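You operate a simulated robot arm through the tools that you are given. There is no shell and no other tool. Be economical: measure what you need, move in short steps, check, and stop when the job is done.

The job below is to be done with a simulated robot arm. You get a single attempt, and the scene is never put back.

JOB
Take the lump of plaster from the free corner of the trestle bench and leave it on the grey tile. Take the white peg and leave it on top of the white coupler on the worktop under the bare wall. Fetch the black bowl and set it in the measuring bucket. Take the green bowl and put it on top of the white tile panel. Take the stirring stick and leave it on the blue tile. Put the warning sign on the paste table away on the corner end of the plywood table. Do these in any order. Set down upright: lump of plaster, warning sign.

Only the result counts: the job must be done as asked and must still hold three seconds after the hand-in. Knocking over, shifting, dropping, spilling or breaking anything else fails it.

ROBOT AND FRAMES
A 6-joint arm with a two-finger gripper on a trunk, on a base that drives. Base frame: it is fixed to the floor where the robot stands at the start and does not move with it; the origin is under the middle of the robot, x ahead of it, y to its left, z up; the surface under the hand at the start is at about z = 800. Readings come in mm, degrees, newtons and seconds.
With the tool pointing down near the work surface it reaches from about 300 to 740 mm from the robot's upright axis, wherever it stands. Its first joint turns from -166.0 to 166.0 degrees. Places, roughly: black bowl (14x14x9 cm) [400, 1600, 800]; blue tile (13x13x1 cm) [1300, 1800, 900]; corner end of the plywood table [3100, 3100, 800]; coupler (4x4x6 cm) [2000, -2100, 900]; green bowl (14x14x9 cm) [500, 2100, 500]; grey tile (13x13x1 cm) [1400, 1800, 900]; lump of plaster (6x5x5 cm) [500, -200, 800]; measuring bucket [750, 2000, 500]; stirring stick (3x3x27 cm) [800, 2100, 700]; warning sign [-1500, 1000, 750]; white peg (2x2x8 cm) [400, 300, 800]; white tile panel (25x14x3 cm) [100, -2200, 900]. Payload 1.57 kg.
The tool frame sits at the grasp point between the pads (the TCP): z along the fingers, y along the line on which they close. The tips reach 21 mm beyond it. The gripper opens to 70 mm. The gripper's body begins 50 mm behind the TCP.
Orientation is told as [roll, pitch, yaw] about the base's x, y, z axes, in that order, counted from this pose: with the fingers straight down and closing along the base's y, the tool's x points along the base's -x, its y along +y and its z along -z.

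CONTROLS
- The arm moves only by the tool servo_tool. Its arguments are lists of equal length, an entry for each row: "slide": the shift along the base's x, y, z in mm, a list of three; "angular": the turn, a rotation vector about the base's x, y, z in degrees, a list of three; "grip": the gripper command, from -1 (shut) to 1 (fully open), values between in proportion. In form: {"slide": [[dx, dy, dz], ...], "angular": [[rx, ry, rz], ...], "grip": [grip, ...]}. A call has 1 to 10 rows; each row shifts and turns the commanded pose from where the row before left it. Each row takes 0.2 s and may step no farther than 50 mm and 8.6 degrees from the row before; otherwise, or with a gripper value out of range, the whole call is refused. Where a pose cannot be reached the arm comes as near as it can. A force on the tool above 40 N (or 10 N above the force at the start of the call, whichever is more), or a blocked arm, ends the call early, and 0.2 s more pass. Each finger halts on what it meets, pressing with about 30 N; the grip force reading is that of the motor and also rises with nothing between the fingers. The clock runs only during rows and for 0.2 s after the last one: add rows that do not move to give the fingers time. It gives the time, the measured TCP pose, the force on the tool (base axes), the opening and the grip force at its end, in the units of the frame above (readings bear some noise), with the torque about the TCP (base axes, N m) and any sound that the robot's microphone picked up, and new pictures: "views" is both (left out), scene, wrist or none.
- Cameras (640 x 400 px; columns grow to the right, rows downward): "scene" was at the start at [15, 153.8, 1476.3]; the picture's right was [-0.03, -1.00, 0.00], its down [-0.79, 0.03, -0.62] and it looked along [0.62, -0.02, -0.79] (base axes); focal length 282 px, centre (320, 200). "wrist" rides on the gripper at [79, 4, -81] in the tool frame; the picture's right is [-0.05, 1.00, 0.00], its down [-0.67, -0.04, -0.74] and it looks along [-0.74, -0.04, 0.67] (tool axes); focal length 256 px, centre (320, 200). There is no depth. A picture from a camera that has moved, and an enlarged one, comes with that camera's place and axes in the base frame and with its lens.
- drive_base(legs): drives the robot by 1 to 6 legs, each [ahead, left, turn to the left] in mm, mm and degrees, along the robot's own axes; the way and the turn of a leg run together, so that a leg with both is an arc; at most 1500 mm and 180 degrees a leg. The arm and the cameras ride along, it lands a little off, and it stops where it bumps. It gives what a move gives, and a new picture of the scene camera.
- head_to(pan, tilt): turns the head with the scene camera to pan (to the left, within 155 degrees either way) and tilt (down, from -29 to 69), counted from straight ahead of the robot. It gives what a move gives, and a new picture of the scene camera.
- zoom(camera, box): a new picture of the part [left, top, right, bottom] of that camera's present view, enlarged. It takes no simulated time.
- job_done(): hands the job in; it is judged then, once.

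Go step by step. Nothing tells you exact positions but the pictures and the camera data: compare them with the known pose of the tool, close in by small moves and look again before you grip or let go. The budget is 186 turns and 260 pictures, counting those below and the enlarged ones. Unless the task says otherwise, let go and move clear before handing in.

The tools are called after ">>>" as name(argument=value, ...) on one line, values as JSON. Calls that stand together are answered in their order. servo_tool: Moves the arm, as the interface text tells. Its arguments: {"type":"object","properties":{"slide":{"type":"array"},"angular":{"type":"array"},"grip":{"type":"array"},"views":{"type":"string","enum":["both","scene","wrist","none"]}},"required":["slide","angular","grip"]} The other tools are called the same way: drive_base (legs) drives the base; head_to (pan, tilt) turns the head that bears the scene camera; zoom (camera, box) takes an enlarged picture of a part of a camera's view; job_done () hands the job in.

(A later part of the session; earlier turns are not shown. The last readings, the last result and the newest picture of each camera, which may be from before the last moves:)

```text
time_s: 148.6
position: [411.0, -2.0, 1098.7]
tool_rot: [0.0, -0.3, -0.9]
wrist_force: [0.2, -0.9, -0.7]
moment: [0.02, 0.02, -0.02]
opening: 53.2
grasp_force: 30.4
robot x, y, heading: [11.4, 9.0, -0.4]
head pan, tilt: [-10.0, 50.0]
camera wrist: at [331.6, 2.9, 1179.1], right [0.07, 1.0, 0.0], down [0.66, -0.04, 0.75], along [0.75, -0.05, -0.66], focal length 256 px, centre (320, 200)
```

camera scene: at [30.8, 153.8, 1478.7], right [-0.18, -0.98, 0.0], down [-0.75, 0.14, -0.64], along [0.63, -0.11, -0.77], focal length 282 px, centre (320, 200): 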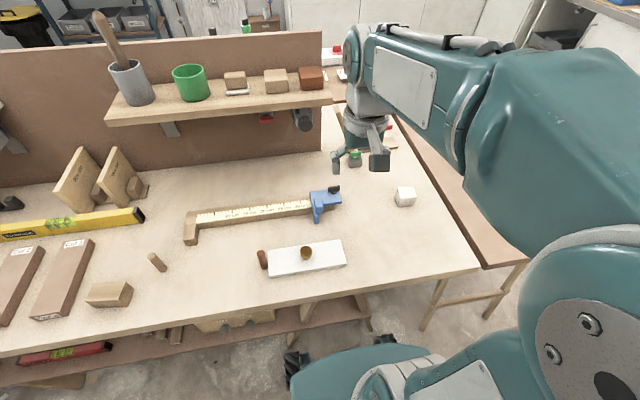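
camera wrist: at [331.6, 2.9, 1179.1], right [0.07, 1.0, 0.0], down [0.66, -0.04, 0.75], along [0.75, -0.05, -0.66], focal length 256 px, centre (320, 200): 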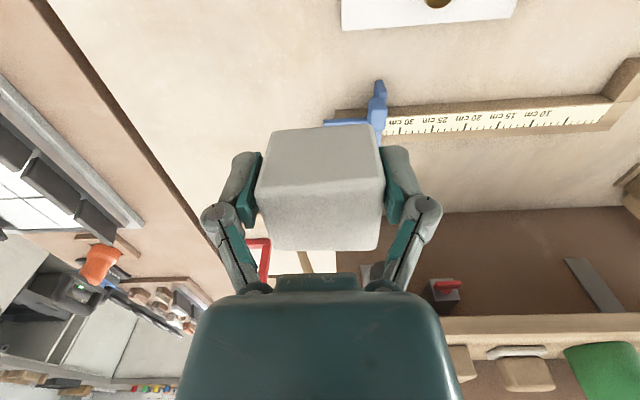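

Lump is held. Driving back and left to look at the far end of the bench.

>>> drive_base(legs=[[-300, 0, 0], [0, 1000, 0]])

>>> head_to(pan=45, tilt=30)

>>> zoom(camera="scene", box=[220, 60, 540, 260])

```text
time_s: 155.4
position: [115.8, 1003.6, 1099.0]
tool_rot: [0.1, -0.1, -0.5]
wrist_force: [0.5, -0.5, -2.0]
moment: [-0.01, 0.0, 0.01]
opening: 53.4
grasp_force: 29.6
robot x, y, heading: [-283.9, 1020.0, -0.2]
head pan, tilt: [-10.0, 50.0]
camera scene: at [-266.8, 1159.7, 1478.9], right [-0.17, -0.98, 0.0], down [-0.75, 0.13, -0.64], along [0.63, -0.11, -0.77], focal length 282 px, centre (320, 200)
```

scene: 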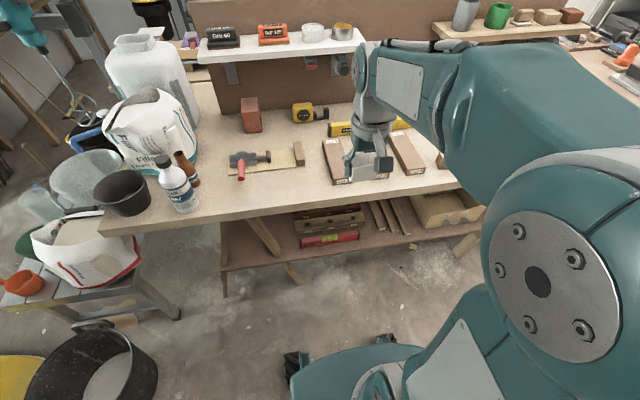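

```text
time_s: 156.7
position: [115.5, 1006.4, 1098.0]
tool_rot: [0.0, -0.1, -0.6]
wrist_force: [0.2, 0.3, -1.9]
moment: [-0.02, 0.03, 0.0]
opening: 52.9
grasp_force: 29.7
robot x, y, heading: [-282.3, 1019.1, -0.3]
head pan, tilt: [45.0, 30.0]
camera scene: at [-278.6, 1238.6, 1508.2], right [0.71, -0.71, 0.0], down [-0.35, -0.35, -0.87], along [0.61, 0.61, -0.5], focal length 282 px, centre (320, 200)
```

scene: 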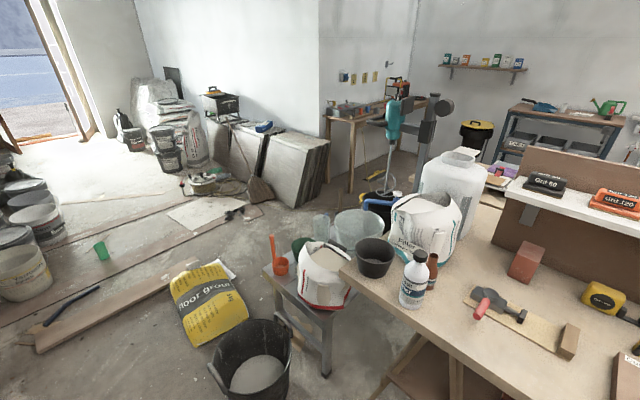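

```text
2.00 times, centred on (380, 160) of scene
camera zoom: at [-278.6, 1238.6, 1508.2], right [0.71, -0.71, 0.0], down [-0.35, -0.35, -0.87], along [0.61, 0.61, -0.5], focal length 565 px, centre (200, 280)
```

zoom: 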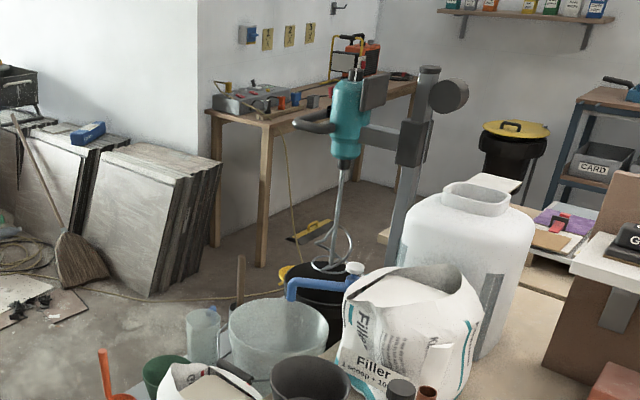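

The tiles seem to be on a surface behind the bench board, hidden by the jug. I'll go round by the right side to see that area.

>>> drive_base(legs=[[0, -1200, 0], [0, -1230, 0], [1300, 0, 0], [1100, 0, 0]])

>>> head_to(pan=100, tilt=20)

```text
time_s: 180.0
position: [2534.3, -1396.2, 1098.0]
tool_rot: [0.0, -0.1, 0.3]
wrist_force: [0.4, 0.1, -0.7]
moment: [-0.02, -0.01, 0.0]
opening: 52.7
grasp_force: 30.2
robot x, y, heading: [2134.9, -1388.8, 0.8]
head pan, tilt: [45.0, 30.0]
camera scene: at [2135.8, -1169.6, 1508.2], right [0.72, -0.7, 0.0], down [-0.35, -0.36, -0.87], along [0.6, 0.62, -0.5], focal length 282 px, centre (320, 200)
```

scene: 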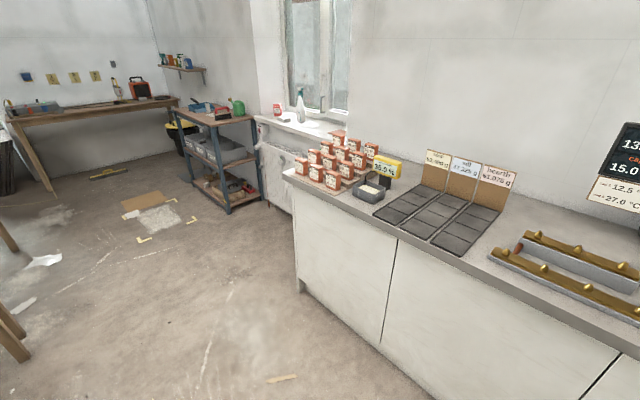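

```text
time_s: 181.2
position: [2532.0, -1396.1, 1099.7]
tool_rot: [0.0, -0.2, 0.4]
wrist_force: [0.6, -0.2, -0.9]
moment: [-0.02, -0.01, 0.01]
opening: 53.0
grasp_force: 29.9
robot x, y, heading: [2137.1, -1390.8, 1.0]
head pan, tilt: [100.0, 20.0]
camera scene: at [2055.3, -1143.1, 1524.3], right [0.98, 0.19, 0.0], down [0.06, -0.34, -0.94], along [-0.18, 0.92, -0.34], focal length 282 px, centre (320, 200)
```

scene: 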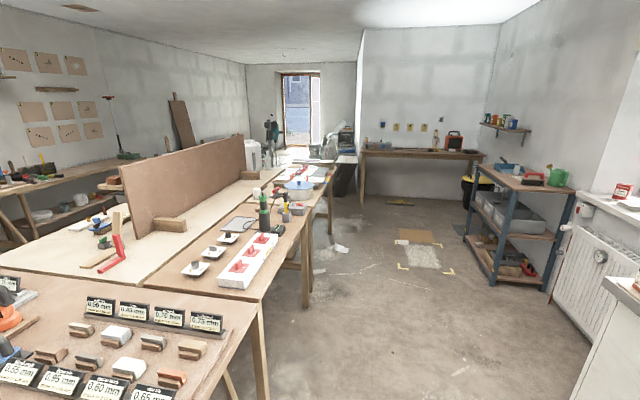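

The back aisle is clear. I'll turn left and drive along it.

>>> drive_base(legs=[[0, 0, 89], [1300, 60, 0], [1000, 0, 0]])

>>> head_to(pan=40, tilt=30)

>>> zoom(camera="scene", box=[100, 100, 420, 300])

```text
time_s: 196.3
position: [2031.9, 1298.7, 1099.9]
tool_rot: [0.0, -0.2, 90.6]
wrist_force: [0.1, 0.9, -1.1]
moment: [-0.03, 0.0, 0.04]
opening: 53.1
grasp_force: 30.2
robot x, y, heading: [2026.7, 902.0, 91.0]
head pan, tilt: [100.0, 20.0]
camera scene: at [1780.1, 822.3, 1524.3], right [-0.19, 0.98, 0.0], down [0.34, 0.07, -0.94], along [-0.92, -0.18, -0.34], focal length 282 px, centre (320, 200)
```

scene: 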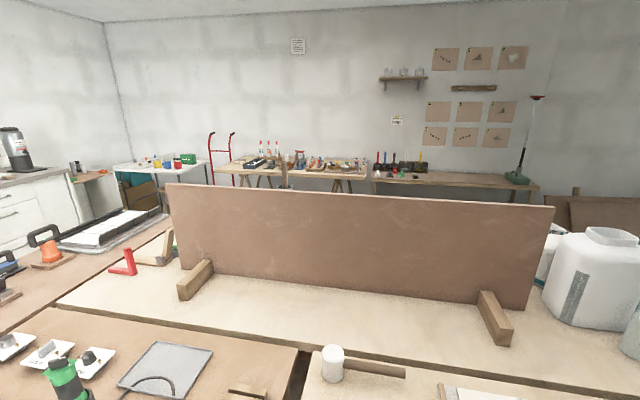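

```text
time_s: 197.6
position: [2031.0, 1298.1, 1098.1]
tool_rot: [-0.1, -0.2, 90.7]
wrist_force: [-0.4, 0.3, -1.2]
moment: [0.0, -0.02, 0.03]
opening: 52.9
grasp_force: 29.8
robot x, y, heading: [2024.8, 900.2, 91.1]
head pan, tilt: [40.0, 30.0]
camera scene: at [1812.0, 908.4, 1508.2], right [0.75, 0.66, 0.0], down [0.33, -0.38, -0.87], along [-0.57, 0.65, -0.5], focal length 282 px, centre (320, 200)
```

scene: 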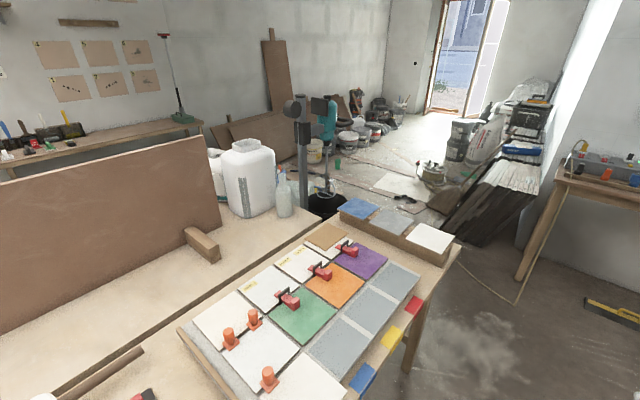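

```text
2.00 times, centred on (260, 200) of scene
camera zoom: at [1812.0, 908.4, 1508.2], right [0.75, 0.66, 0.0], down [0.33, -0.38, -0.87], along [-0.57, 0.65, -0.5], focal length 565 px, centre (440, 200)
```

zoom: 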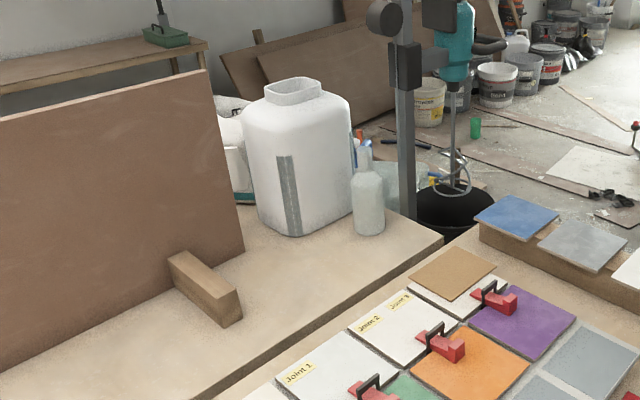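

Blue tile at about (1280,1752), grey tile at about (1421,1760), both on a raised wooden rail. I'll drive up and turn to face them.

>>> drive_base(legs=[[860, -60, 0], [0, 0, 89]])

>>> head_to(pan=0, tilt=45)

```text
time_s: 206.0
position: [1672.6, 1768.5, 1098.1]
tool_rot: [0.0, -0.2, -179.9]
wrist_force: [0.5, 0.3, -1.1]
moment: [0.0, -0.01, 0.01]
opening: 52.9
grasp_force: 30.3
robot x, y, heading: [2067.0, 1760.6, -179.4]
head pan, tilt: [40.0, 30.0]
camera scene: at [2059.8, 1549.0, 1508.2], right [-0.65, 0.76, 0.0], down [0.38, 0.33, -0.87], along [-0.66, -0.56, -0.5], focal length 282 px, centre (320, 200)
```

scene: 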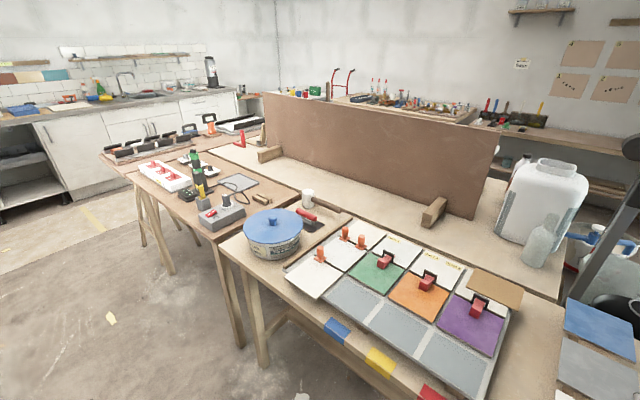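

```text
time_s: 207.1
position: [1671.3, 1768.8, 1098.6]
tool_rot: [0.0, -0.3, -179.9]
wrist_force: [-0.1, 0.1, -1.1]
moment: [0.0, 0.02, 0.01]
opening: 52.6
grasp_force: 30.0
robot x, y, heading: [2068.1, 1761.9, -179.2]
head pan, tilt: [0.0, 45.0]
camera scene: at [2047.0, 1607.0, 1485.6], right [-0.01, 1.0, 0.0], down [0.71, 0.01, -0.71], along [-0.71, -0.01, -0.71], focal length 282 px, centre (320, 200)
```

scene: 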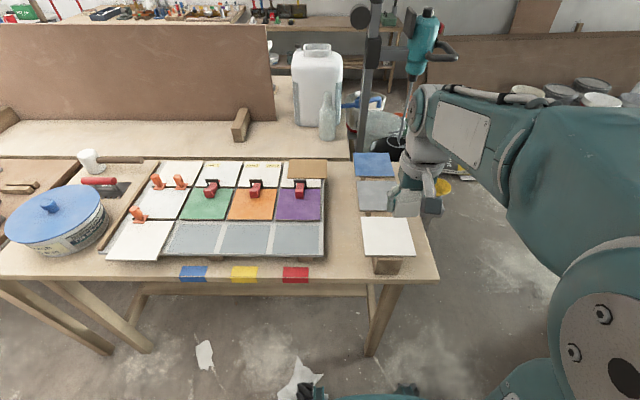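

>>> servo_tool(slide=[[-48, 0, -10], [-48, 0, -10], [-48, 0, -10], [-48, 0, -20], [-48, 0, -20]], angular=[[0, 0, 0], [0, 0, 0], [0, 0, 0], [0, 0, 0], [0, 0, 0]], grip=[-1, -1, -1, -1, -1])

```text
refused: row 4 steps farther than a row can; nothing moved
```

>>> servo_tool(slide=[[-45, 0, -10], [-45, 0, -10], [-45, 0, -10], [-45, 0, -20], [-45, 0, -20], [-16, 0, -20]], angular=[[0, 0, 0], [0, 0, 0], [0, 0, 0], [0, 0, 0], [0, 0, 0], [0, 0, 0]], grip=[-1, -1, -1, -1, -1, -1])

```text
time_s: 208.5
position: [1431.1, 1768.7, 1009.0]
tool_rot: [0.0, -0.1, -179.9]
wrist_force: [0.1, -0.3, -1.2]
moment: [0.02, 0.01, 0.0]
opening: 52.6
grasp_force: 29.5
robot x, y, heading: [2068.3, 1756.4, -179.3]
head pan, tilt: [0.0, 45.0]
camera scene: at [2045.6, 1607.1, 1485.6], right [-0.01, 1.0, 0.0], down [0.71, 0.01, -0.71], along [-0.71, -0.01, -0.71], focal length 282 px, centre (320, 200)
camera wrist: at [1509.5, 1764.9, 1088.9], right [-0.05, -1.0, 0.0], down [-0.66, 0.03, 0.75], along [-0.75, 0.04, -0.66], focal length 256 px, centre (320, 200)
```

scene: 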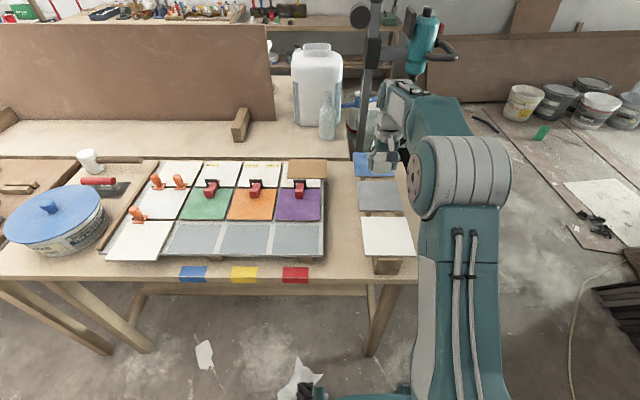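
wrist: 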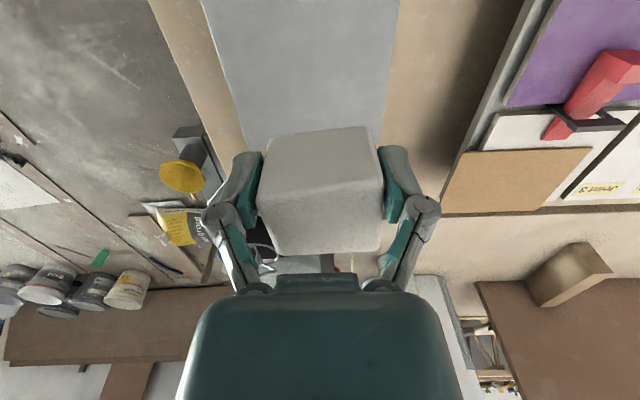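

Tile centre is about (1431,1779). Shifting 10 mm in y and lowering.

>>> servo_tool(slide=[[0, 10, -20], [0, 0, -25], [0, 0, -15], [0, 0, 0]], angular=[[0, 0, 0], [0, 0, 0], [0, 0, 0], [0, 0, 0]], grip=[-1, -1, -1, -1])

>>> zoom(camera="scene", box=[320, 120, 480, 220])

```text
time_s: 209.5
position: [1429.6, 1779.2, 948.6]
tool_rot: [0.0, -0.2, -179.8]
wrist_force: [-0.3, 0.1, -0.9]
moment: [0.0, -0.04, -0.01]
opening: 52.5
grasp_force: 29.7
robot x, y, heading: [2071.7, 1756.9, -179.4]
head pan, tilt: [0.0, 45.0]
camera scene: at [2045.6, 1607.2, 1485.6], right [-0.01, 1.0, 0.0], down [0.71, 0.01, -0.71], along [-0.71, -0.01, -0.71], focal length 282 px, centre (320, 200)
camera wrist: at [1509.6, 1774.6, 1028.9], right [-0.05, -1.0, 0.0], down [-0.66, 0.03, 0.75], along [-0.75, 0.04, -0.66], focal length 256 px, centre (320, 200)
```

scene: 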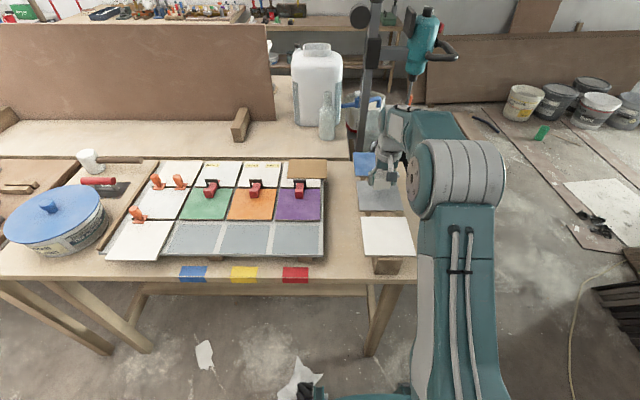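
wrist: 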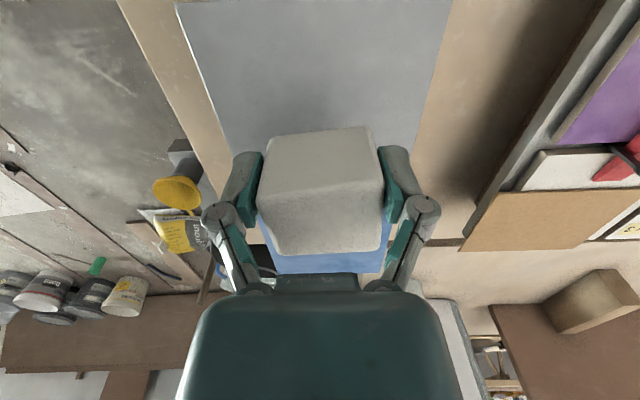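

```text
4.00 times, centred on (400, 170) of scene
camera zoom: at [2045.6, 1607.2, 1485.6], right [-0.01, 1.0, 0.0], down [0.71, 0.01, -0.71], along [-0.71, -0.01, -0.71], focal length 1130 px, centre (0, 320)
```

zoom: 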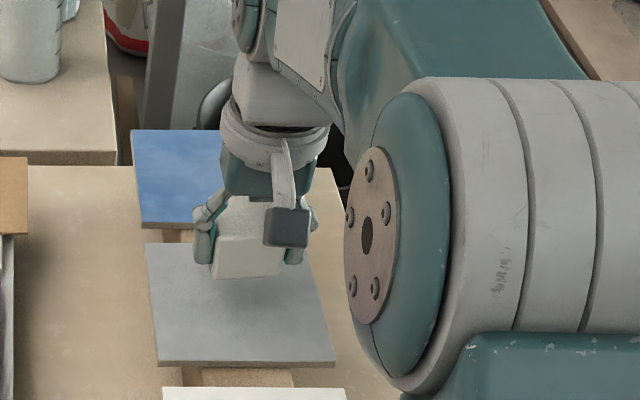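

>>> servo_tool(slide=[[0, 0, -8], [0, 0, -5], [0, 0, -3], [0, 0, 0]], angular=[[0, 0, 0], [0, 0, 0], [0, 0, 0], [0, 0, 0]], grip=[-1, -1, -1, -1], views="none")

>>> zoom(camera="scene", box=[340, 150, 420, 220])

```text
time_s: 210.5
position: [1430.8, 1779.8, 932.4]
tool_rot: [-0.1, -0.2, -179.9]
wrist_force: [0.3, -0.7, -0.6]
moment: [-0.04, -0.01, -0.01]
opening: 53.0
grasp_force: 29.9
robot x, y, heading: [2070.5, 1759.3, -179.6]
head pan, tilt: [0.0, 45.0]
```

```text
5.71 times, centred on (380, 185) of scene
camera zoom: at [2045.6, 1607.1, 1485.6], right [-0.01, 1.0, 0.0], down [0.71, 0.01, -0.71], along [-0.71, -0.01, -0.71], focal length 1614 px, centre (-23, 286)
```

zoom: 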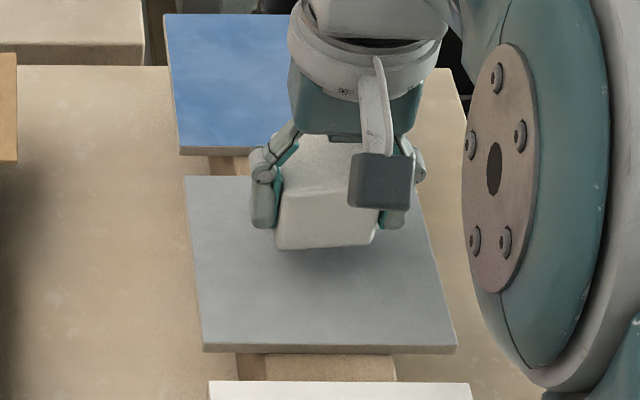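

>>> servo_tool(slide=[[0, 0, -4], [0, 0, -4], [0, 0, -4], [0, 0, 0]], angular=[[0, 0, 0], [0, 0, 0], [0, 0, 0], [0, 0, 0]], grip=[-1, -1, -1, -1], views="none")

>>> zoom(camera="scene", box=[340, 150, 420, 220])

```text
time_s: 211.5
position: [1431.1, 1778.1, 921.2]
tool_rot: [0.0, -0.2, -179.8]
wrist_force: [0.1, 0.6, -2.0]
moment: [0.0, -0.02, 0.02]
opening: 52.5
grasp_force: 30.0
robot x, y, heading: [2065.3, 1760.7, -179.2]
head pan, tilt: [0.0, 45.0]
```

```text
5.71 times, centred on (380, 185) of scene
camera zoom: at [2045.6, 1607.2, 1485.6], right [-0.01, 1.0, 0.0], down [0.71, 0.01, -0.71], along [-0.71, -0.01, -0.71], focal length 1614 px, centre (-23, 286)
```

zoom: 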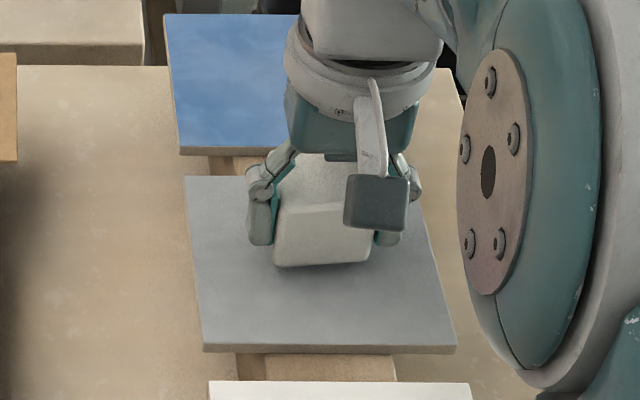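

>>> servo_tool(slide=[[0, 0, -3], [0, 0, -3], [0, 0, -3], [0, 0, -3], [0, 0, 0]], angular=[[0, 0, 0], [0, 0, 0], [0, 0, 0], [0, 0, 0], [0, 0, 0]], grip=[-1, -1, -1, -1, -1], views="none")

>>> zoom(camera="scene", box=[340, 150, 420, 220])

```text
time_s: 212.7
position: [1429.9, 1779.5, 909.9]
tool_rot: [0.1, -0.4, -179.9]
wrist_force: [1.0, 2.6, 19.0]
moment: [-0.38, -0.09, -0.01]
opening: 53.1
grasp_force: 30.2
robot x, y, heading: [2065.5, 1761.4, -179.3]
head pan, tilt: [0.0, 45.0]
```

```text
5.71 times, centred on (380, 185) of scene
camera zoom: at [2047.3, 1607.6, 1485.7], right [-0.01, 1.0, 0.0], down [0.71, 0.01, -0.71], along [-0.71, -0.01, -0.71], focal length 1614 px, centre (-23, 286)
```

zoom: 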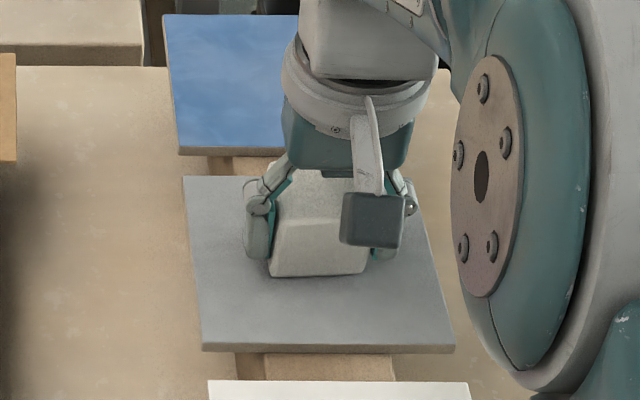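

Contact at TCP z≈910 (tile top ≈ 881). Relieving the force and releasing.

>>> servo_tool(slide=[[0, 0, 4], [0, 0, 0], [0, 0, 0], [0, 0, 0], [0, 0, 0]], angular=[[0, 0, 0], [0, 0, 0], [0, 0, 0], [0, 0, 0], [0, 0, 0]], grip=[-1, -1, 1, 1, 1], views="none")

>>> servo_tool(slide=[[0, 0, 30], [0, 0, 40], [0, 0, 40], [45, 0, 20], [45, 0, 10], [45, 0, 10], [45, 0, 10]], angular=[[0, 0, 0], [0, 0, 0], [0, 0, 0], [0, 0, 0], [0, 0, 0], [0, 0, 0], [0, 0, 0]], grip=[1, 1, 1, 1, 1, 1, 1])

```text
time_s: 213.9
position: [1431.2, 1778.7, 912.3]
tool_rot: [-0.1, -0.1, -179.9]
wrist_force: [-0.2, -0.7, 1.1]
moment: [0.01, 0.0, 0.0]
opening: 69.9
grasp_force: 0.0
robot x, y, heading: [2067.5, 1763.1, -179.5]
head pan, tilt: [0.0, 45.0]
```

```text
time_s: 215.5
position: [1611.9, 1778.6, 1071.8]
tool_rot: [0.0, -0.2, -179.9]
wrist_force: [-0.9, 0.0, -0.1]
moment: [0.03, -0.02, 0.01]
opening: 70.1
grasp_force: 0.0
robot x, y, heading: [2071.4, 1759.1, -179.4]
head pan, tilt: [0.0, 45.0]
camera scene: at [2046.9, 1607.1, 1485.6], right [-0.01, 1.0, 0.0], down [0.71, 0.01, -0.71], along [-0.71, -0.01, -0.71], focal length 282 px, centre (320, 200)
camera wrist: at [1690.6, 1775.5, 1152.5], right [-0.05, -1.0, 0.0], down [-0.66, 0.03, 0.75], along [-0.75, 0.04, -0.66], focal length 256 px, centre (320, 200)
```

scene: 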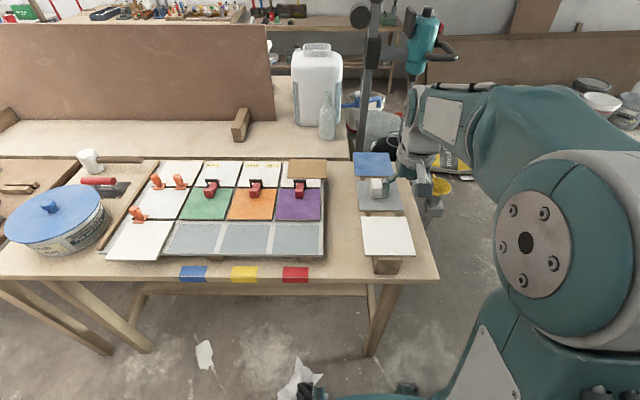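
wrist: 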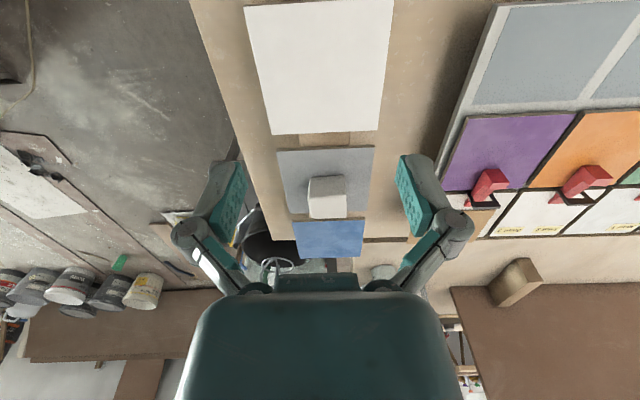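

Lump is placed upright on the grey tile. Now to look for the stirring stick from this side.

>>> head_to(pan=-40, tilt=35)

>>> drive_base(legs=[[0, -650, 0]])

>>> head_to(pan=10, tilt=40)

```text
time_s: 216.5
position: [1610.4, 1780.0, 1073.0]
tool_rot: [0.0, -0.3, -179.9]
wrist_force: [0.0, 0.2, 0.3]
moment: [0.01, 0.03, -0.02]
opening: 70.0
grasp_force: 0.0
robot x, y, heading: [2070.3, 1760.4, -179.2]
head pan, tilt: [-40.0, 35.0]
camera scene: at [2059.9, 1663.9, 1500.5], right [0.63, 0.77, 0.0], down [0.45, -0.36, -0.82], along [-0.63, 0.52, -0.57], focal length 282 px, centre (320, 200)
```

scene: 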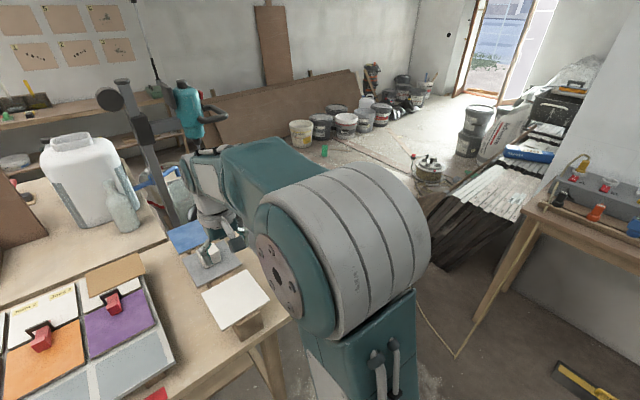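

```text
time_s: 220.1
position: [1603.7, 2425.7, 1073.9]
tool_rot: [-0.1, -0.2, 180.0]
wrist_force: [0.0, -0.5, -0.1]
moment: [0.01, 0.0, 0.0]
opening: 70.3
grasp_force: 0.0
robot x, y, heading: [2061.0, 2408.0, -179.2]
head pan, tilt: [-40.0, 35.0]
camera scene: at [2052.6, 2308.0, 1500.3], right [0.64, 0.77, 0.0], down [0.44, -0.36, -0.82], along [-0.63, 0.52, -0.57], focal length 282 px, centre (320, 200)
```

scene: 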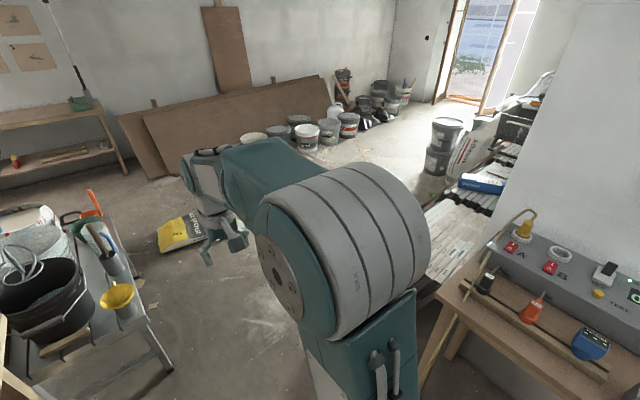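

```text
time_s: 221.3
position: [1604.0, 2427.4, 1072.8]
tool_rot: [0.0, -0.2, 180.0]
wrist_force: [-0.8, -0.4, 0.3]
moment: [-0.01, 0.01, -0.02]
opening: 70.0
grasp_force: 0.1
robot x, y, heading: [2065.0, 2407.8, -179.1]
head pan, tilt: [10.0, 40.0]
camera scene: at [2037.0, 2239.4, 1492.9], right [-0.18, 0.98, 0.0], down [0.63, 0.12, -0.77], along [-0.75, -0.14, -0.64], focal length 282 px, centre (320, 200)
```

scene: 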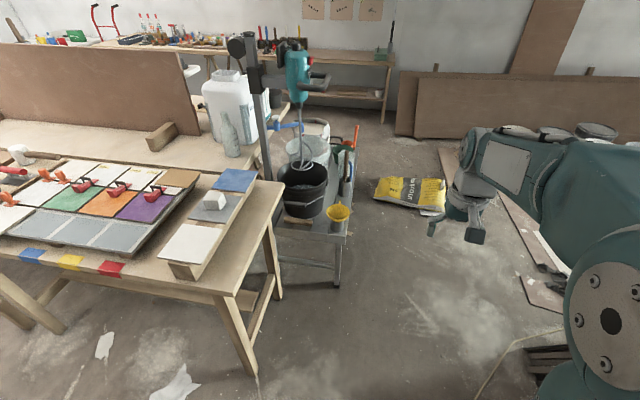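

>>> drive_base(legs=[[450, 60, 0]])

>>> head_to(pan=25, tilt=45)

>>> zoom(camera="scene", box=[200, 60, 440, 240])

```text
time_s: 224.1
position: [1155.9, 2363.8, 1071.6]
tool_rot: [0.0, -0.2, 179.8]
wrist_force: [0.6, -0.6, 0.3]
moment: [0.01, 0.01, -0.05]
opening: 69.9
grasp_force: 0.0
robot x, y, heading: [1617.0, 2345.4, -179.5]
head pan, tilt: [10.0, 40.0]
camera scene: at [1589.2, 2175.1, 1492.9], right [-0.18, 0.98, 0.0], down [0.63, 0.12, -0.77], along [-0.75, -0.14, -0.64], focal length 282 px, centre (320, 200)
```

scene: 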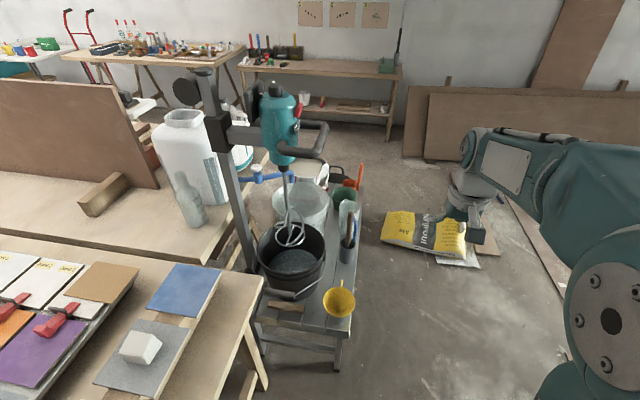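

```text
time_s: 224.8
position: [1156.7, 2364.6, 1072.7]
tool_rot: [0.0, -0.2, 179.9]
wrist_force: [0.1, 0.1, -0.3]
moment: [0.02, -0.02, 0.03]
opening: 70.1
grasp_force: 0.1
robot x, y, heading: [1613.4, 2344.2, -179.4]
head pan, tilt: [25.0, 45.0]
camera scene: at [1599.3, 2155.2, 1485.6], right [-0.43, 0.9, 0.0], down [0.64, 0.3, -0.71], along [-0.64, -0.3, -0.71], focal length 282 px, centre (320, 200)
```

scene: 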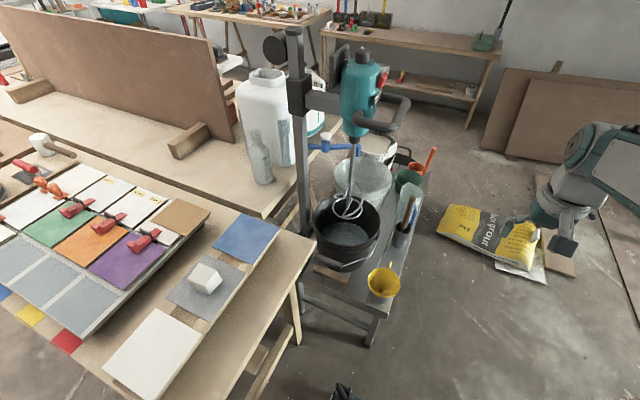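

```text
2.22 times, centred on (320, 150) of scene
camera zoom: at [1599.3, 2155.2, 1485.6], right [-0.43, 0.9, 0.0], down [0.64, 0.3, -0.71], along [-0.64, -0.3, -0.71], focal length 628 px, centre (320, 311)
```

zoom: 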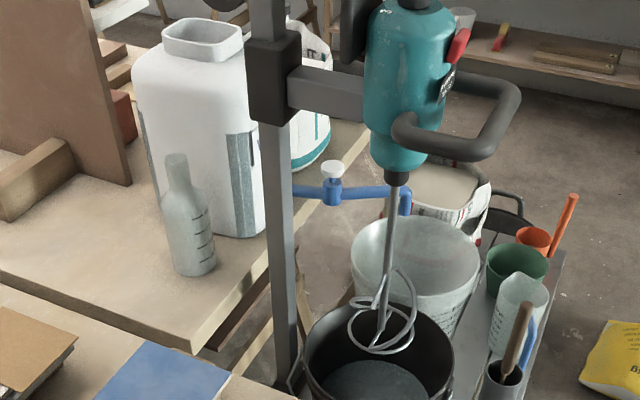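

>>> zoom(camera="scene", box=[370, 130, 450, 260])

```text
3.08 times, centred on (410, 195) of scene
camera zoom: at [1599.3, 2155.2, 1485.6], right [-0.43, 0.9, 0.0], down [0.64, 0.3, -0.71], along [-0.64, -0.3, -0.71], focal length 869 px, centre (43, 215)
```

zoom: 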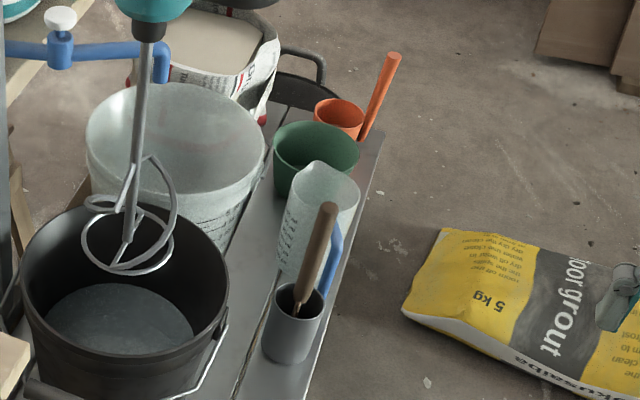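

The wooden stick stands in the grey cup near (790,2145). I'll place the robot facing the low bench from the open side.

>>> drive_base(legs=[[0, 0, 89.4], [-350, -400, 0], [-50, -400, 0]])

>>> head_to(pan=0, tilt=52)

```text
time_s: 233.8
position: [795.1, 2288.5, 1072.8]
tool_rot: [-0.2, -0.3, -91.1]
wrist_force: [1.3, -0.2, -0.5]
moment: [-0.03, 0.09, 0.01]
opening: 70.2
grasp_force: 0.0
robot x, y, heading: [820.2, 2744.1, -90.3]
head pan, tilt: [25.0, 45.0]
camera scene: at [1013.9, 2731.4, 1484.7], right [-0.91, -0.41, 0.0], down [-0.3, 0.64, -0.7], along [0.29, -0.64, -0.71], focal length 282 px, centre (320, 200)
```

scene: 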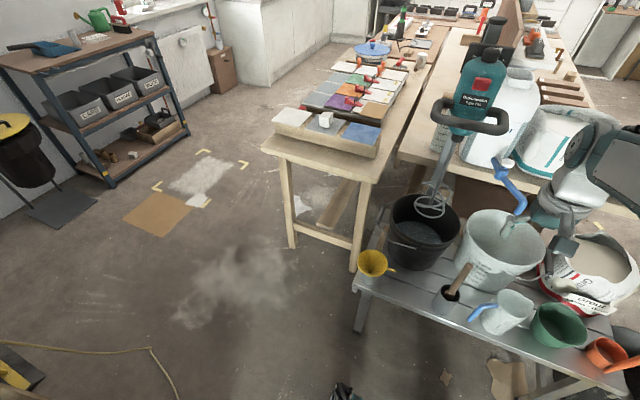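

```text
time_s: 234.7
position: [790.0, 2288.5, 1072.7]
tool_rot: [0.1, -0.2, -91.2]
wrist_force: [-0.8, 0.2, 0.0]
moment: [-0.01, -0.04, -0.01]
opening: 69.8
grasp_force: 0.0
robot x, y, heading: [821.9, 2747.5, -90.2]
head pan, tilt: [0.0, 52.0]
camera scene: at [972.6, 2730.4, 1476.1], right [-1.0, 0.01, 0.0], down [0.01, 0.79, -0.61], along [-0.01, -0.61, -0.79], focal length 282 px, centre (320, 200)
```

scene: 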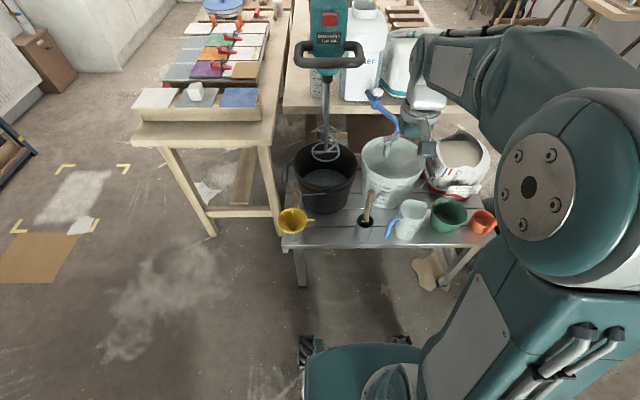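

>>> zoom(camera="scene", box=[300, 150, 440, 260])

```text
3.64 times, centred on (370, 205) of scene
camera zoom: at [972.6, 2730.4, 1476.1], right [-1.0, 0.01, 0.0], down [0.01, 0.79, -0.61], along [-0.01, -0.61, -0.79], focal length 1027 px, centre (138, 182)
```

zoom: 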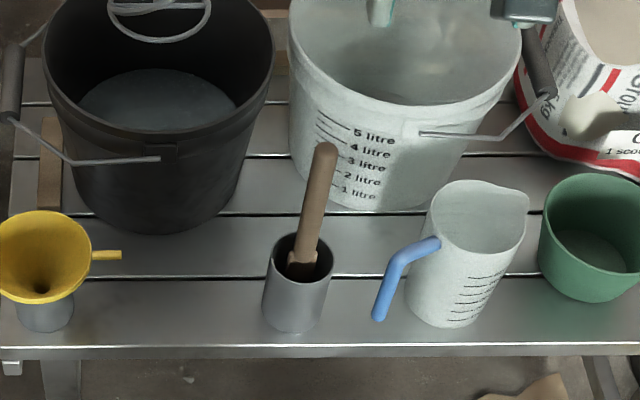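

Stick top triangulated at (796,2148,764). Moving above it.

>>> servo_tool(slide=[[2, -45, -20], [2, -45, -20], [2, -45, -20], [0, -5, -45], [0, 0, -45], [0, 0, -45], [0, 0, -35]], angular=[[0, 0, 1], [0, 0, 0], [0, 0, 0], [0, 0, 0], [0, 0, 0], [0, 0, 0], [0, 0, 0]], grip=[1, 1, 1, 1, 1, 1, 1])

```text
time_s: 236.3
position: [794.7, 2149.6, 841.8]
tool_rot: [0.1, -0.2, -90.1]
wrist_force: [0.0, 0.0, -0.2]
moment: [0.0, -0.03, -0.01]
opening: 69.9
grasp_force: 0.1
robot x, y, heading: [818.5, 2750.8, -90.6]
head pan, tilt: [0.0, 52.0]
camera scene: at [972.8, 2729.5, 1476.0], right [-1.0, 0.01, 0.0], down [0.01, 0.79, -0.61], along [-0.01, -0.61, -0.79], focal length 282 px, centre (320, 200)
camera wrist: at [799.4, 2228.8, 922.4], right [1.0, -0.05, 0.0], down [-0.04, -0.66, 0.75], along [-0.04, -0.75, -0.66], focal length 256 px, centre (320, 200)
```

scene: 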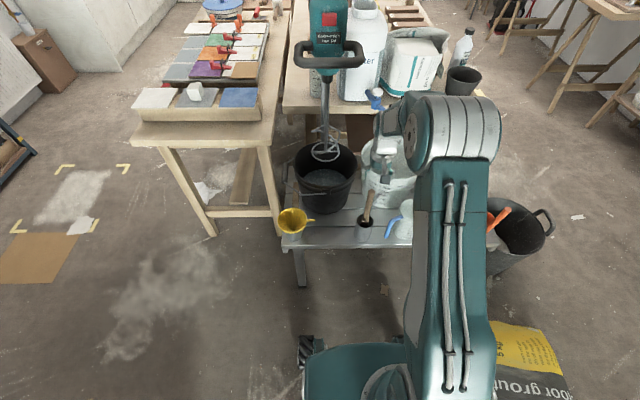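
wrist: 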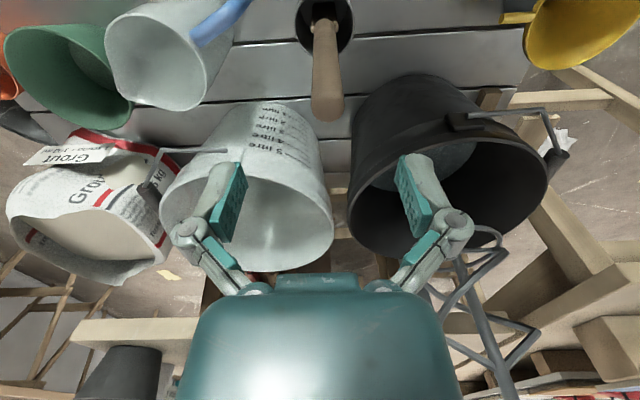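

>>> servo_tool(slide=[[4, -6, -40], [0, 0, -40], [0, 0, -19]], angular=[[0, 0, 0], [0, 0, 0], [0, 0, 0]], grip=[0.6, 0.6, 0.6], views="wrist")

```text
time_s: 237.1
position: [800.7, 2143.5, 743.2]
tool_rot: [0.2, -0.2, -90.1]
wrist_force: [0.7, -0.4, 0.0]
moment: [-0.01, -0.02, 0.01]
opening: 55.8
grasp_force: 0.0
robot x, y, heading: [820.7, 2744.2, -90.5]
head pan, tilt: [0.0, 52.0]
camera wrist: at [803.9, 2223.7, 823.3], right [1.0, -0.05, 0.0], down [-0.04, -0.66, 0.75], along [-0.04, -0.75, -0.66], focal length 256 px, centre (320, 200)
```

wrist: 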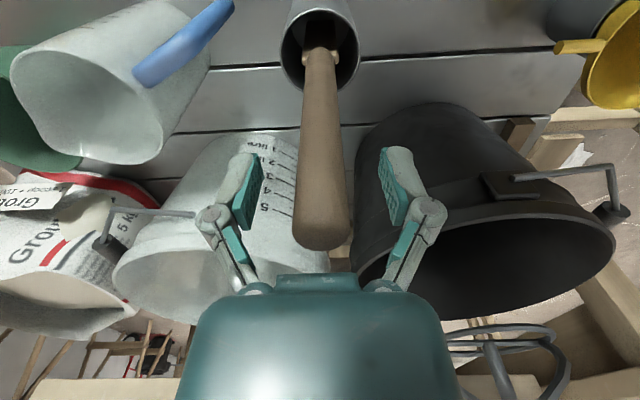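

>>> servo_tool(slide=[[0, 0, 0], [0, 0, 0], [0, 0, 0]], angular=[[0, 0, 0], [0, 0, 0], [0, 0, 0]], grip=[-1, -1, -1], views="wrist")

```text
time_s: 237.9
position: [799.0, 2142.6, 743.9]
tool_rot: [0.0, -0.2, -90.1]
wrist_force: [-0.2, -1.0, 11.1]
moment: [-0.15, -0.03, -0.01]
opening: 20.8
grasp_force: 29.7
robot x, y, heading: [818.1, 2750.1, -90.4]
head pan, tilt: [0.0, 52.0]
camera wrist: at [803.8, 2223.2, 824.4], right [1.0, -0.05, 0.0], down [-0.04, -0.66, 0.75], along [-0.04, -0.75, -0.66], focal length 256 px, centre (320, 200)
```

wrist: 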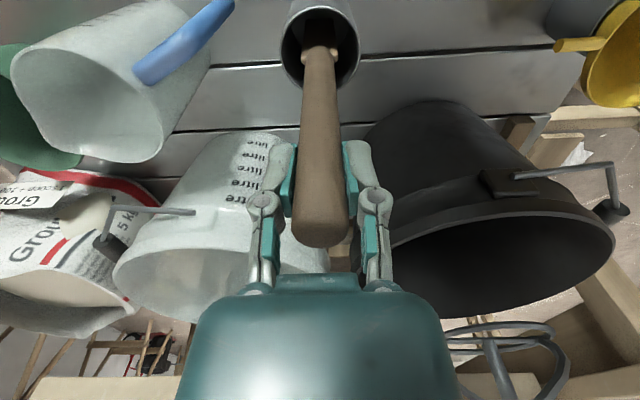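

>>> servo_tool(slide=[[0, 0, 15], [0, 0, 20], [0, 0, 25], [0, 0, 30]], angular=[[0, 0, 0], [0, 0, 0], [0, 0, 0], [0, 0, 0]], grip=[-1, -1, -1, -1], views="wrist")

>>> servo_tool(slide=[[0, 0, 30], [0, 0, 40], [0, 0, 45], [0, 0, 45], [0, 20, 40], [0, 30, 40], [0, 30, 35], [0, 30, 35], [0, 30, 35]], angular=[[0, 0, 0], [0, 0, 0], [0, 0, 0], [0, 0, 0], [0, 0, 0], [0, 0, 0], [0, 0, 0], [0, 0, 0], [0, 0, 0]], grip=[-1, -1, -1, -1, -1, -1, -1, -1, -1])

```text
time_s: 238.9
position: [801.6, 2143.4, 832.9]
tool_rot: [0.1, -0.2, -90.1]
wrist_force: [0.2, 0.1, -1.1]
moment: [-0.01, -0.01, -0.02]
opening: 20.9
grasp_force: 30.1
robot x, y, heading: [818.5, 2744.1, -90.5]
head pan, tilt: [0.0, 52.0]
camera wrist: at [804.3, 2223.1, 913.4], right [1.0, -0.05, 0.0], down [-0.04, -0.66, 0.75], along [-0.04, -0.75, -0.66], focal length 256 px, centre (320, 200)
```

wrist: 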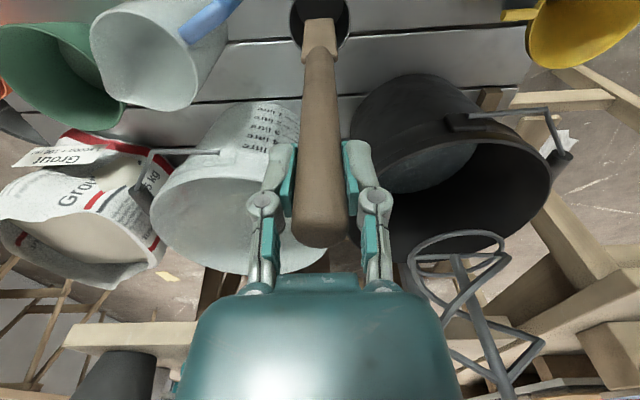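

```text
time_s: 240.9
position: [801.5, 2284.3, 1178.8]
tool_rot: [0.2, -0.1, -90.0]
wrist_force: [-0.3, 0.2, -0.8]
moment: [-0.01, -0.02, -0.01]
opening: 20.7
grasp_force: 30.1
robot x, y, heading: [820.4, 2747.6, -90.3]
head pan, tilt: [0.0, 52.0]
camera scene: at [973.0, 2730.5, 1476.0], right [-1.0, 0.01, 0.0], down [0.01, 0.79, -0.61], along [-0.01, -0.61, -0.79], focal length 282 px, centre (320, 200)
camera wrist: at [804.0, 2363.5, 1258.9], right [1.0, -0.05, 0.0], down [-0.04, -0.66, 0.75], along [-0.04, -0.75, -0.67], focal length 256 px, centre (320, 200)
```

scene: 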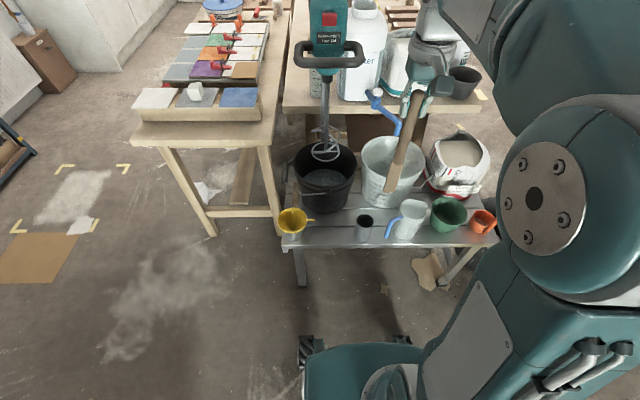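
wrist: 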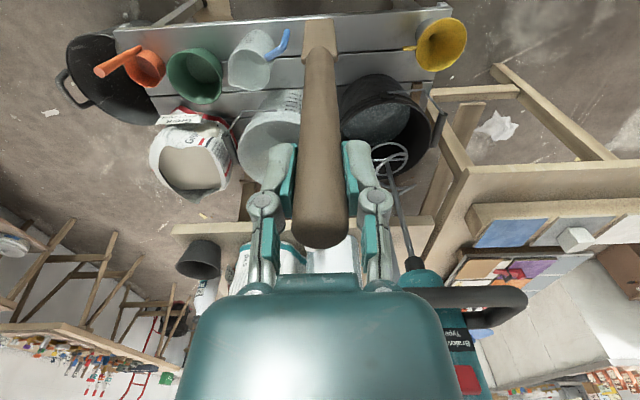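

Stick is out and the cup is still standing. Moving over to face the blue tile.

>>> drive_base(legs=[[0, 375, 0], [190, 0, 0]])

>>> servo_tool(slide=[[0, 0, 0], [0, 0, 0], [0, 0, 0], [0, 0, 0], [0, 0, 0], [0, 0, 0], [0, 0, 0], [0, 0, 0], [0, 0, 0], [0, 0, 0]], angular=[[0, 0, 8.5], [0, 0, 8.5], [0, 0, 8.5], [0, 0, 8.5], [0, 0, 8.5], [0, 0, 8.5], [0, 0, 8.5], [0, 0, 8.5], [0, 0, 8.5], [0, 0, 8.5]], grip=[-1, -1, -1, -1, -1, -1, -1, -1, -1, -1], views="none")

>>> servo_tool(slide=[[0, 0, 0], [0, 0, 0], [0, 0, 0], [0, 0, 0], [0, 0, 0], [0, 0, 0], [0, 0, 0], [0, 0, 0], [0, 0, 0], [0, 0, 0]], angular=[[0, 0, 8.5], [0, 0, 8.5], [0, 0, 8.5], [0, 0, 8.5], [0, 0, 8.5], [0, 0, 8.5], [0, 0, 8.5], [0, 0, 8.5], [0, 0, 8.5], [0, 0, 8.5]], grip=[-1, -1, -1, -1, -1, -1, -1, -1, -1, -1], views="none")

>>> head_to(pan=5, tilt=45)

```text
time_s: 244.4
position: [1179.0, 2089.4, 1179.5]
tool_rot: [-0.1, -0.2, -90.1]
wrist_force: [0.7, 0.2, -2.2]
moment: [-0.04, 0.03, -0.01]
opening: 20.5
grasp_force: 30.2
robot x, y, heading: [1194.9, 2552.2, -90.7]
head pan, tilt: [0.0, 52.0]
camera scene: at [1350.9, 2537.4, 1475.8], right [-1.0, 0.01, 0.0], down [0.01, 0.79, -0.61], along [-0.01, -0.61, -0.79], focal length 282 px, centre (320, 200)
```

scene: 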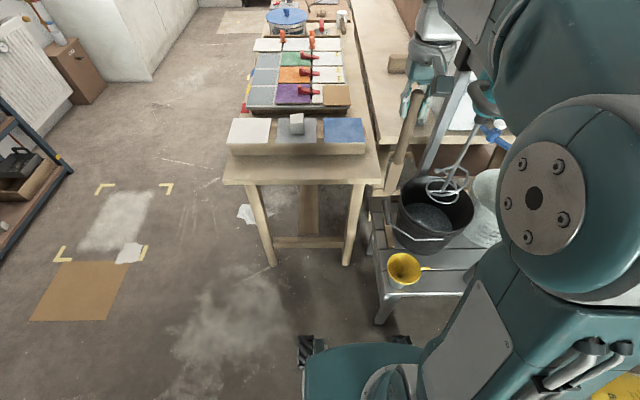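

```text
time_s: 246.6
position: [1176.8, 2090.8, 1178.9]
tool_rot: [0.1, -0.2, -4.9]
wrist_force: [0.2, 0.7, -1.2]
moment: [0.02, 0.02, -0.02]
opening: 20.9
grasp_force: 30.5
robot x, y, heading: [1194.8, 2551.8, -90.3]
head pan, tilt: [0.0, 52.0]
```

```text
time_s: 248.8
position: [1177.5, 2090.7, 1177.4]
tool_rot: [0.2, -0.3, 80.1]
wrist_force: [-0.6, -0.8, -0.4]
moment: [0.01, -0.02, 0.0]
opening: 20.8
grasp_force: 29.8
robot x, y, heading: [1194.3, 2557.5, -90.5]
head pan, tilt: [0.0, 52.0]
```

```text
time_s: 249.5
position: [1178.1, 2090.6, 1178.8]
tool_rot: [0.1, -0.4, 79.9]
wrist_force: [-0.6, 0.3, -0.2]
moment: [-0.01, 0.0, -0.01]
opening: 20.9
grasp_force: 30.2
robot x, y, heading: [1196.3, 2553.7, -90.5]
head pan, tilt: [5.0, 45.0]
camera scene: at [1356.1, 2531.5, 1485.6], right [-1.0, -0.08, 0.0], down [-0.06, 0.71, -0.71], along [0.05, -0.7, -0.71], focal length 282 px, centre (320, 200)
```

scene: 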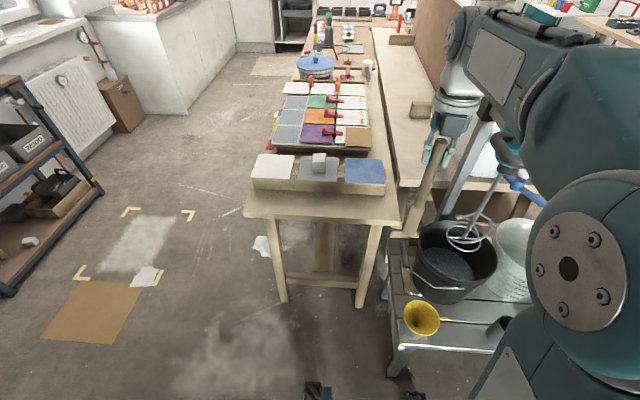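

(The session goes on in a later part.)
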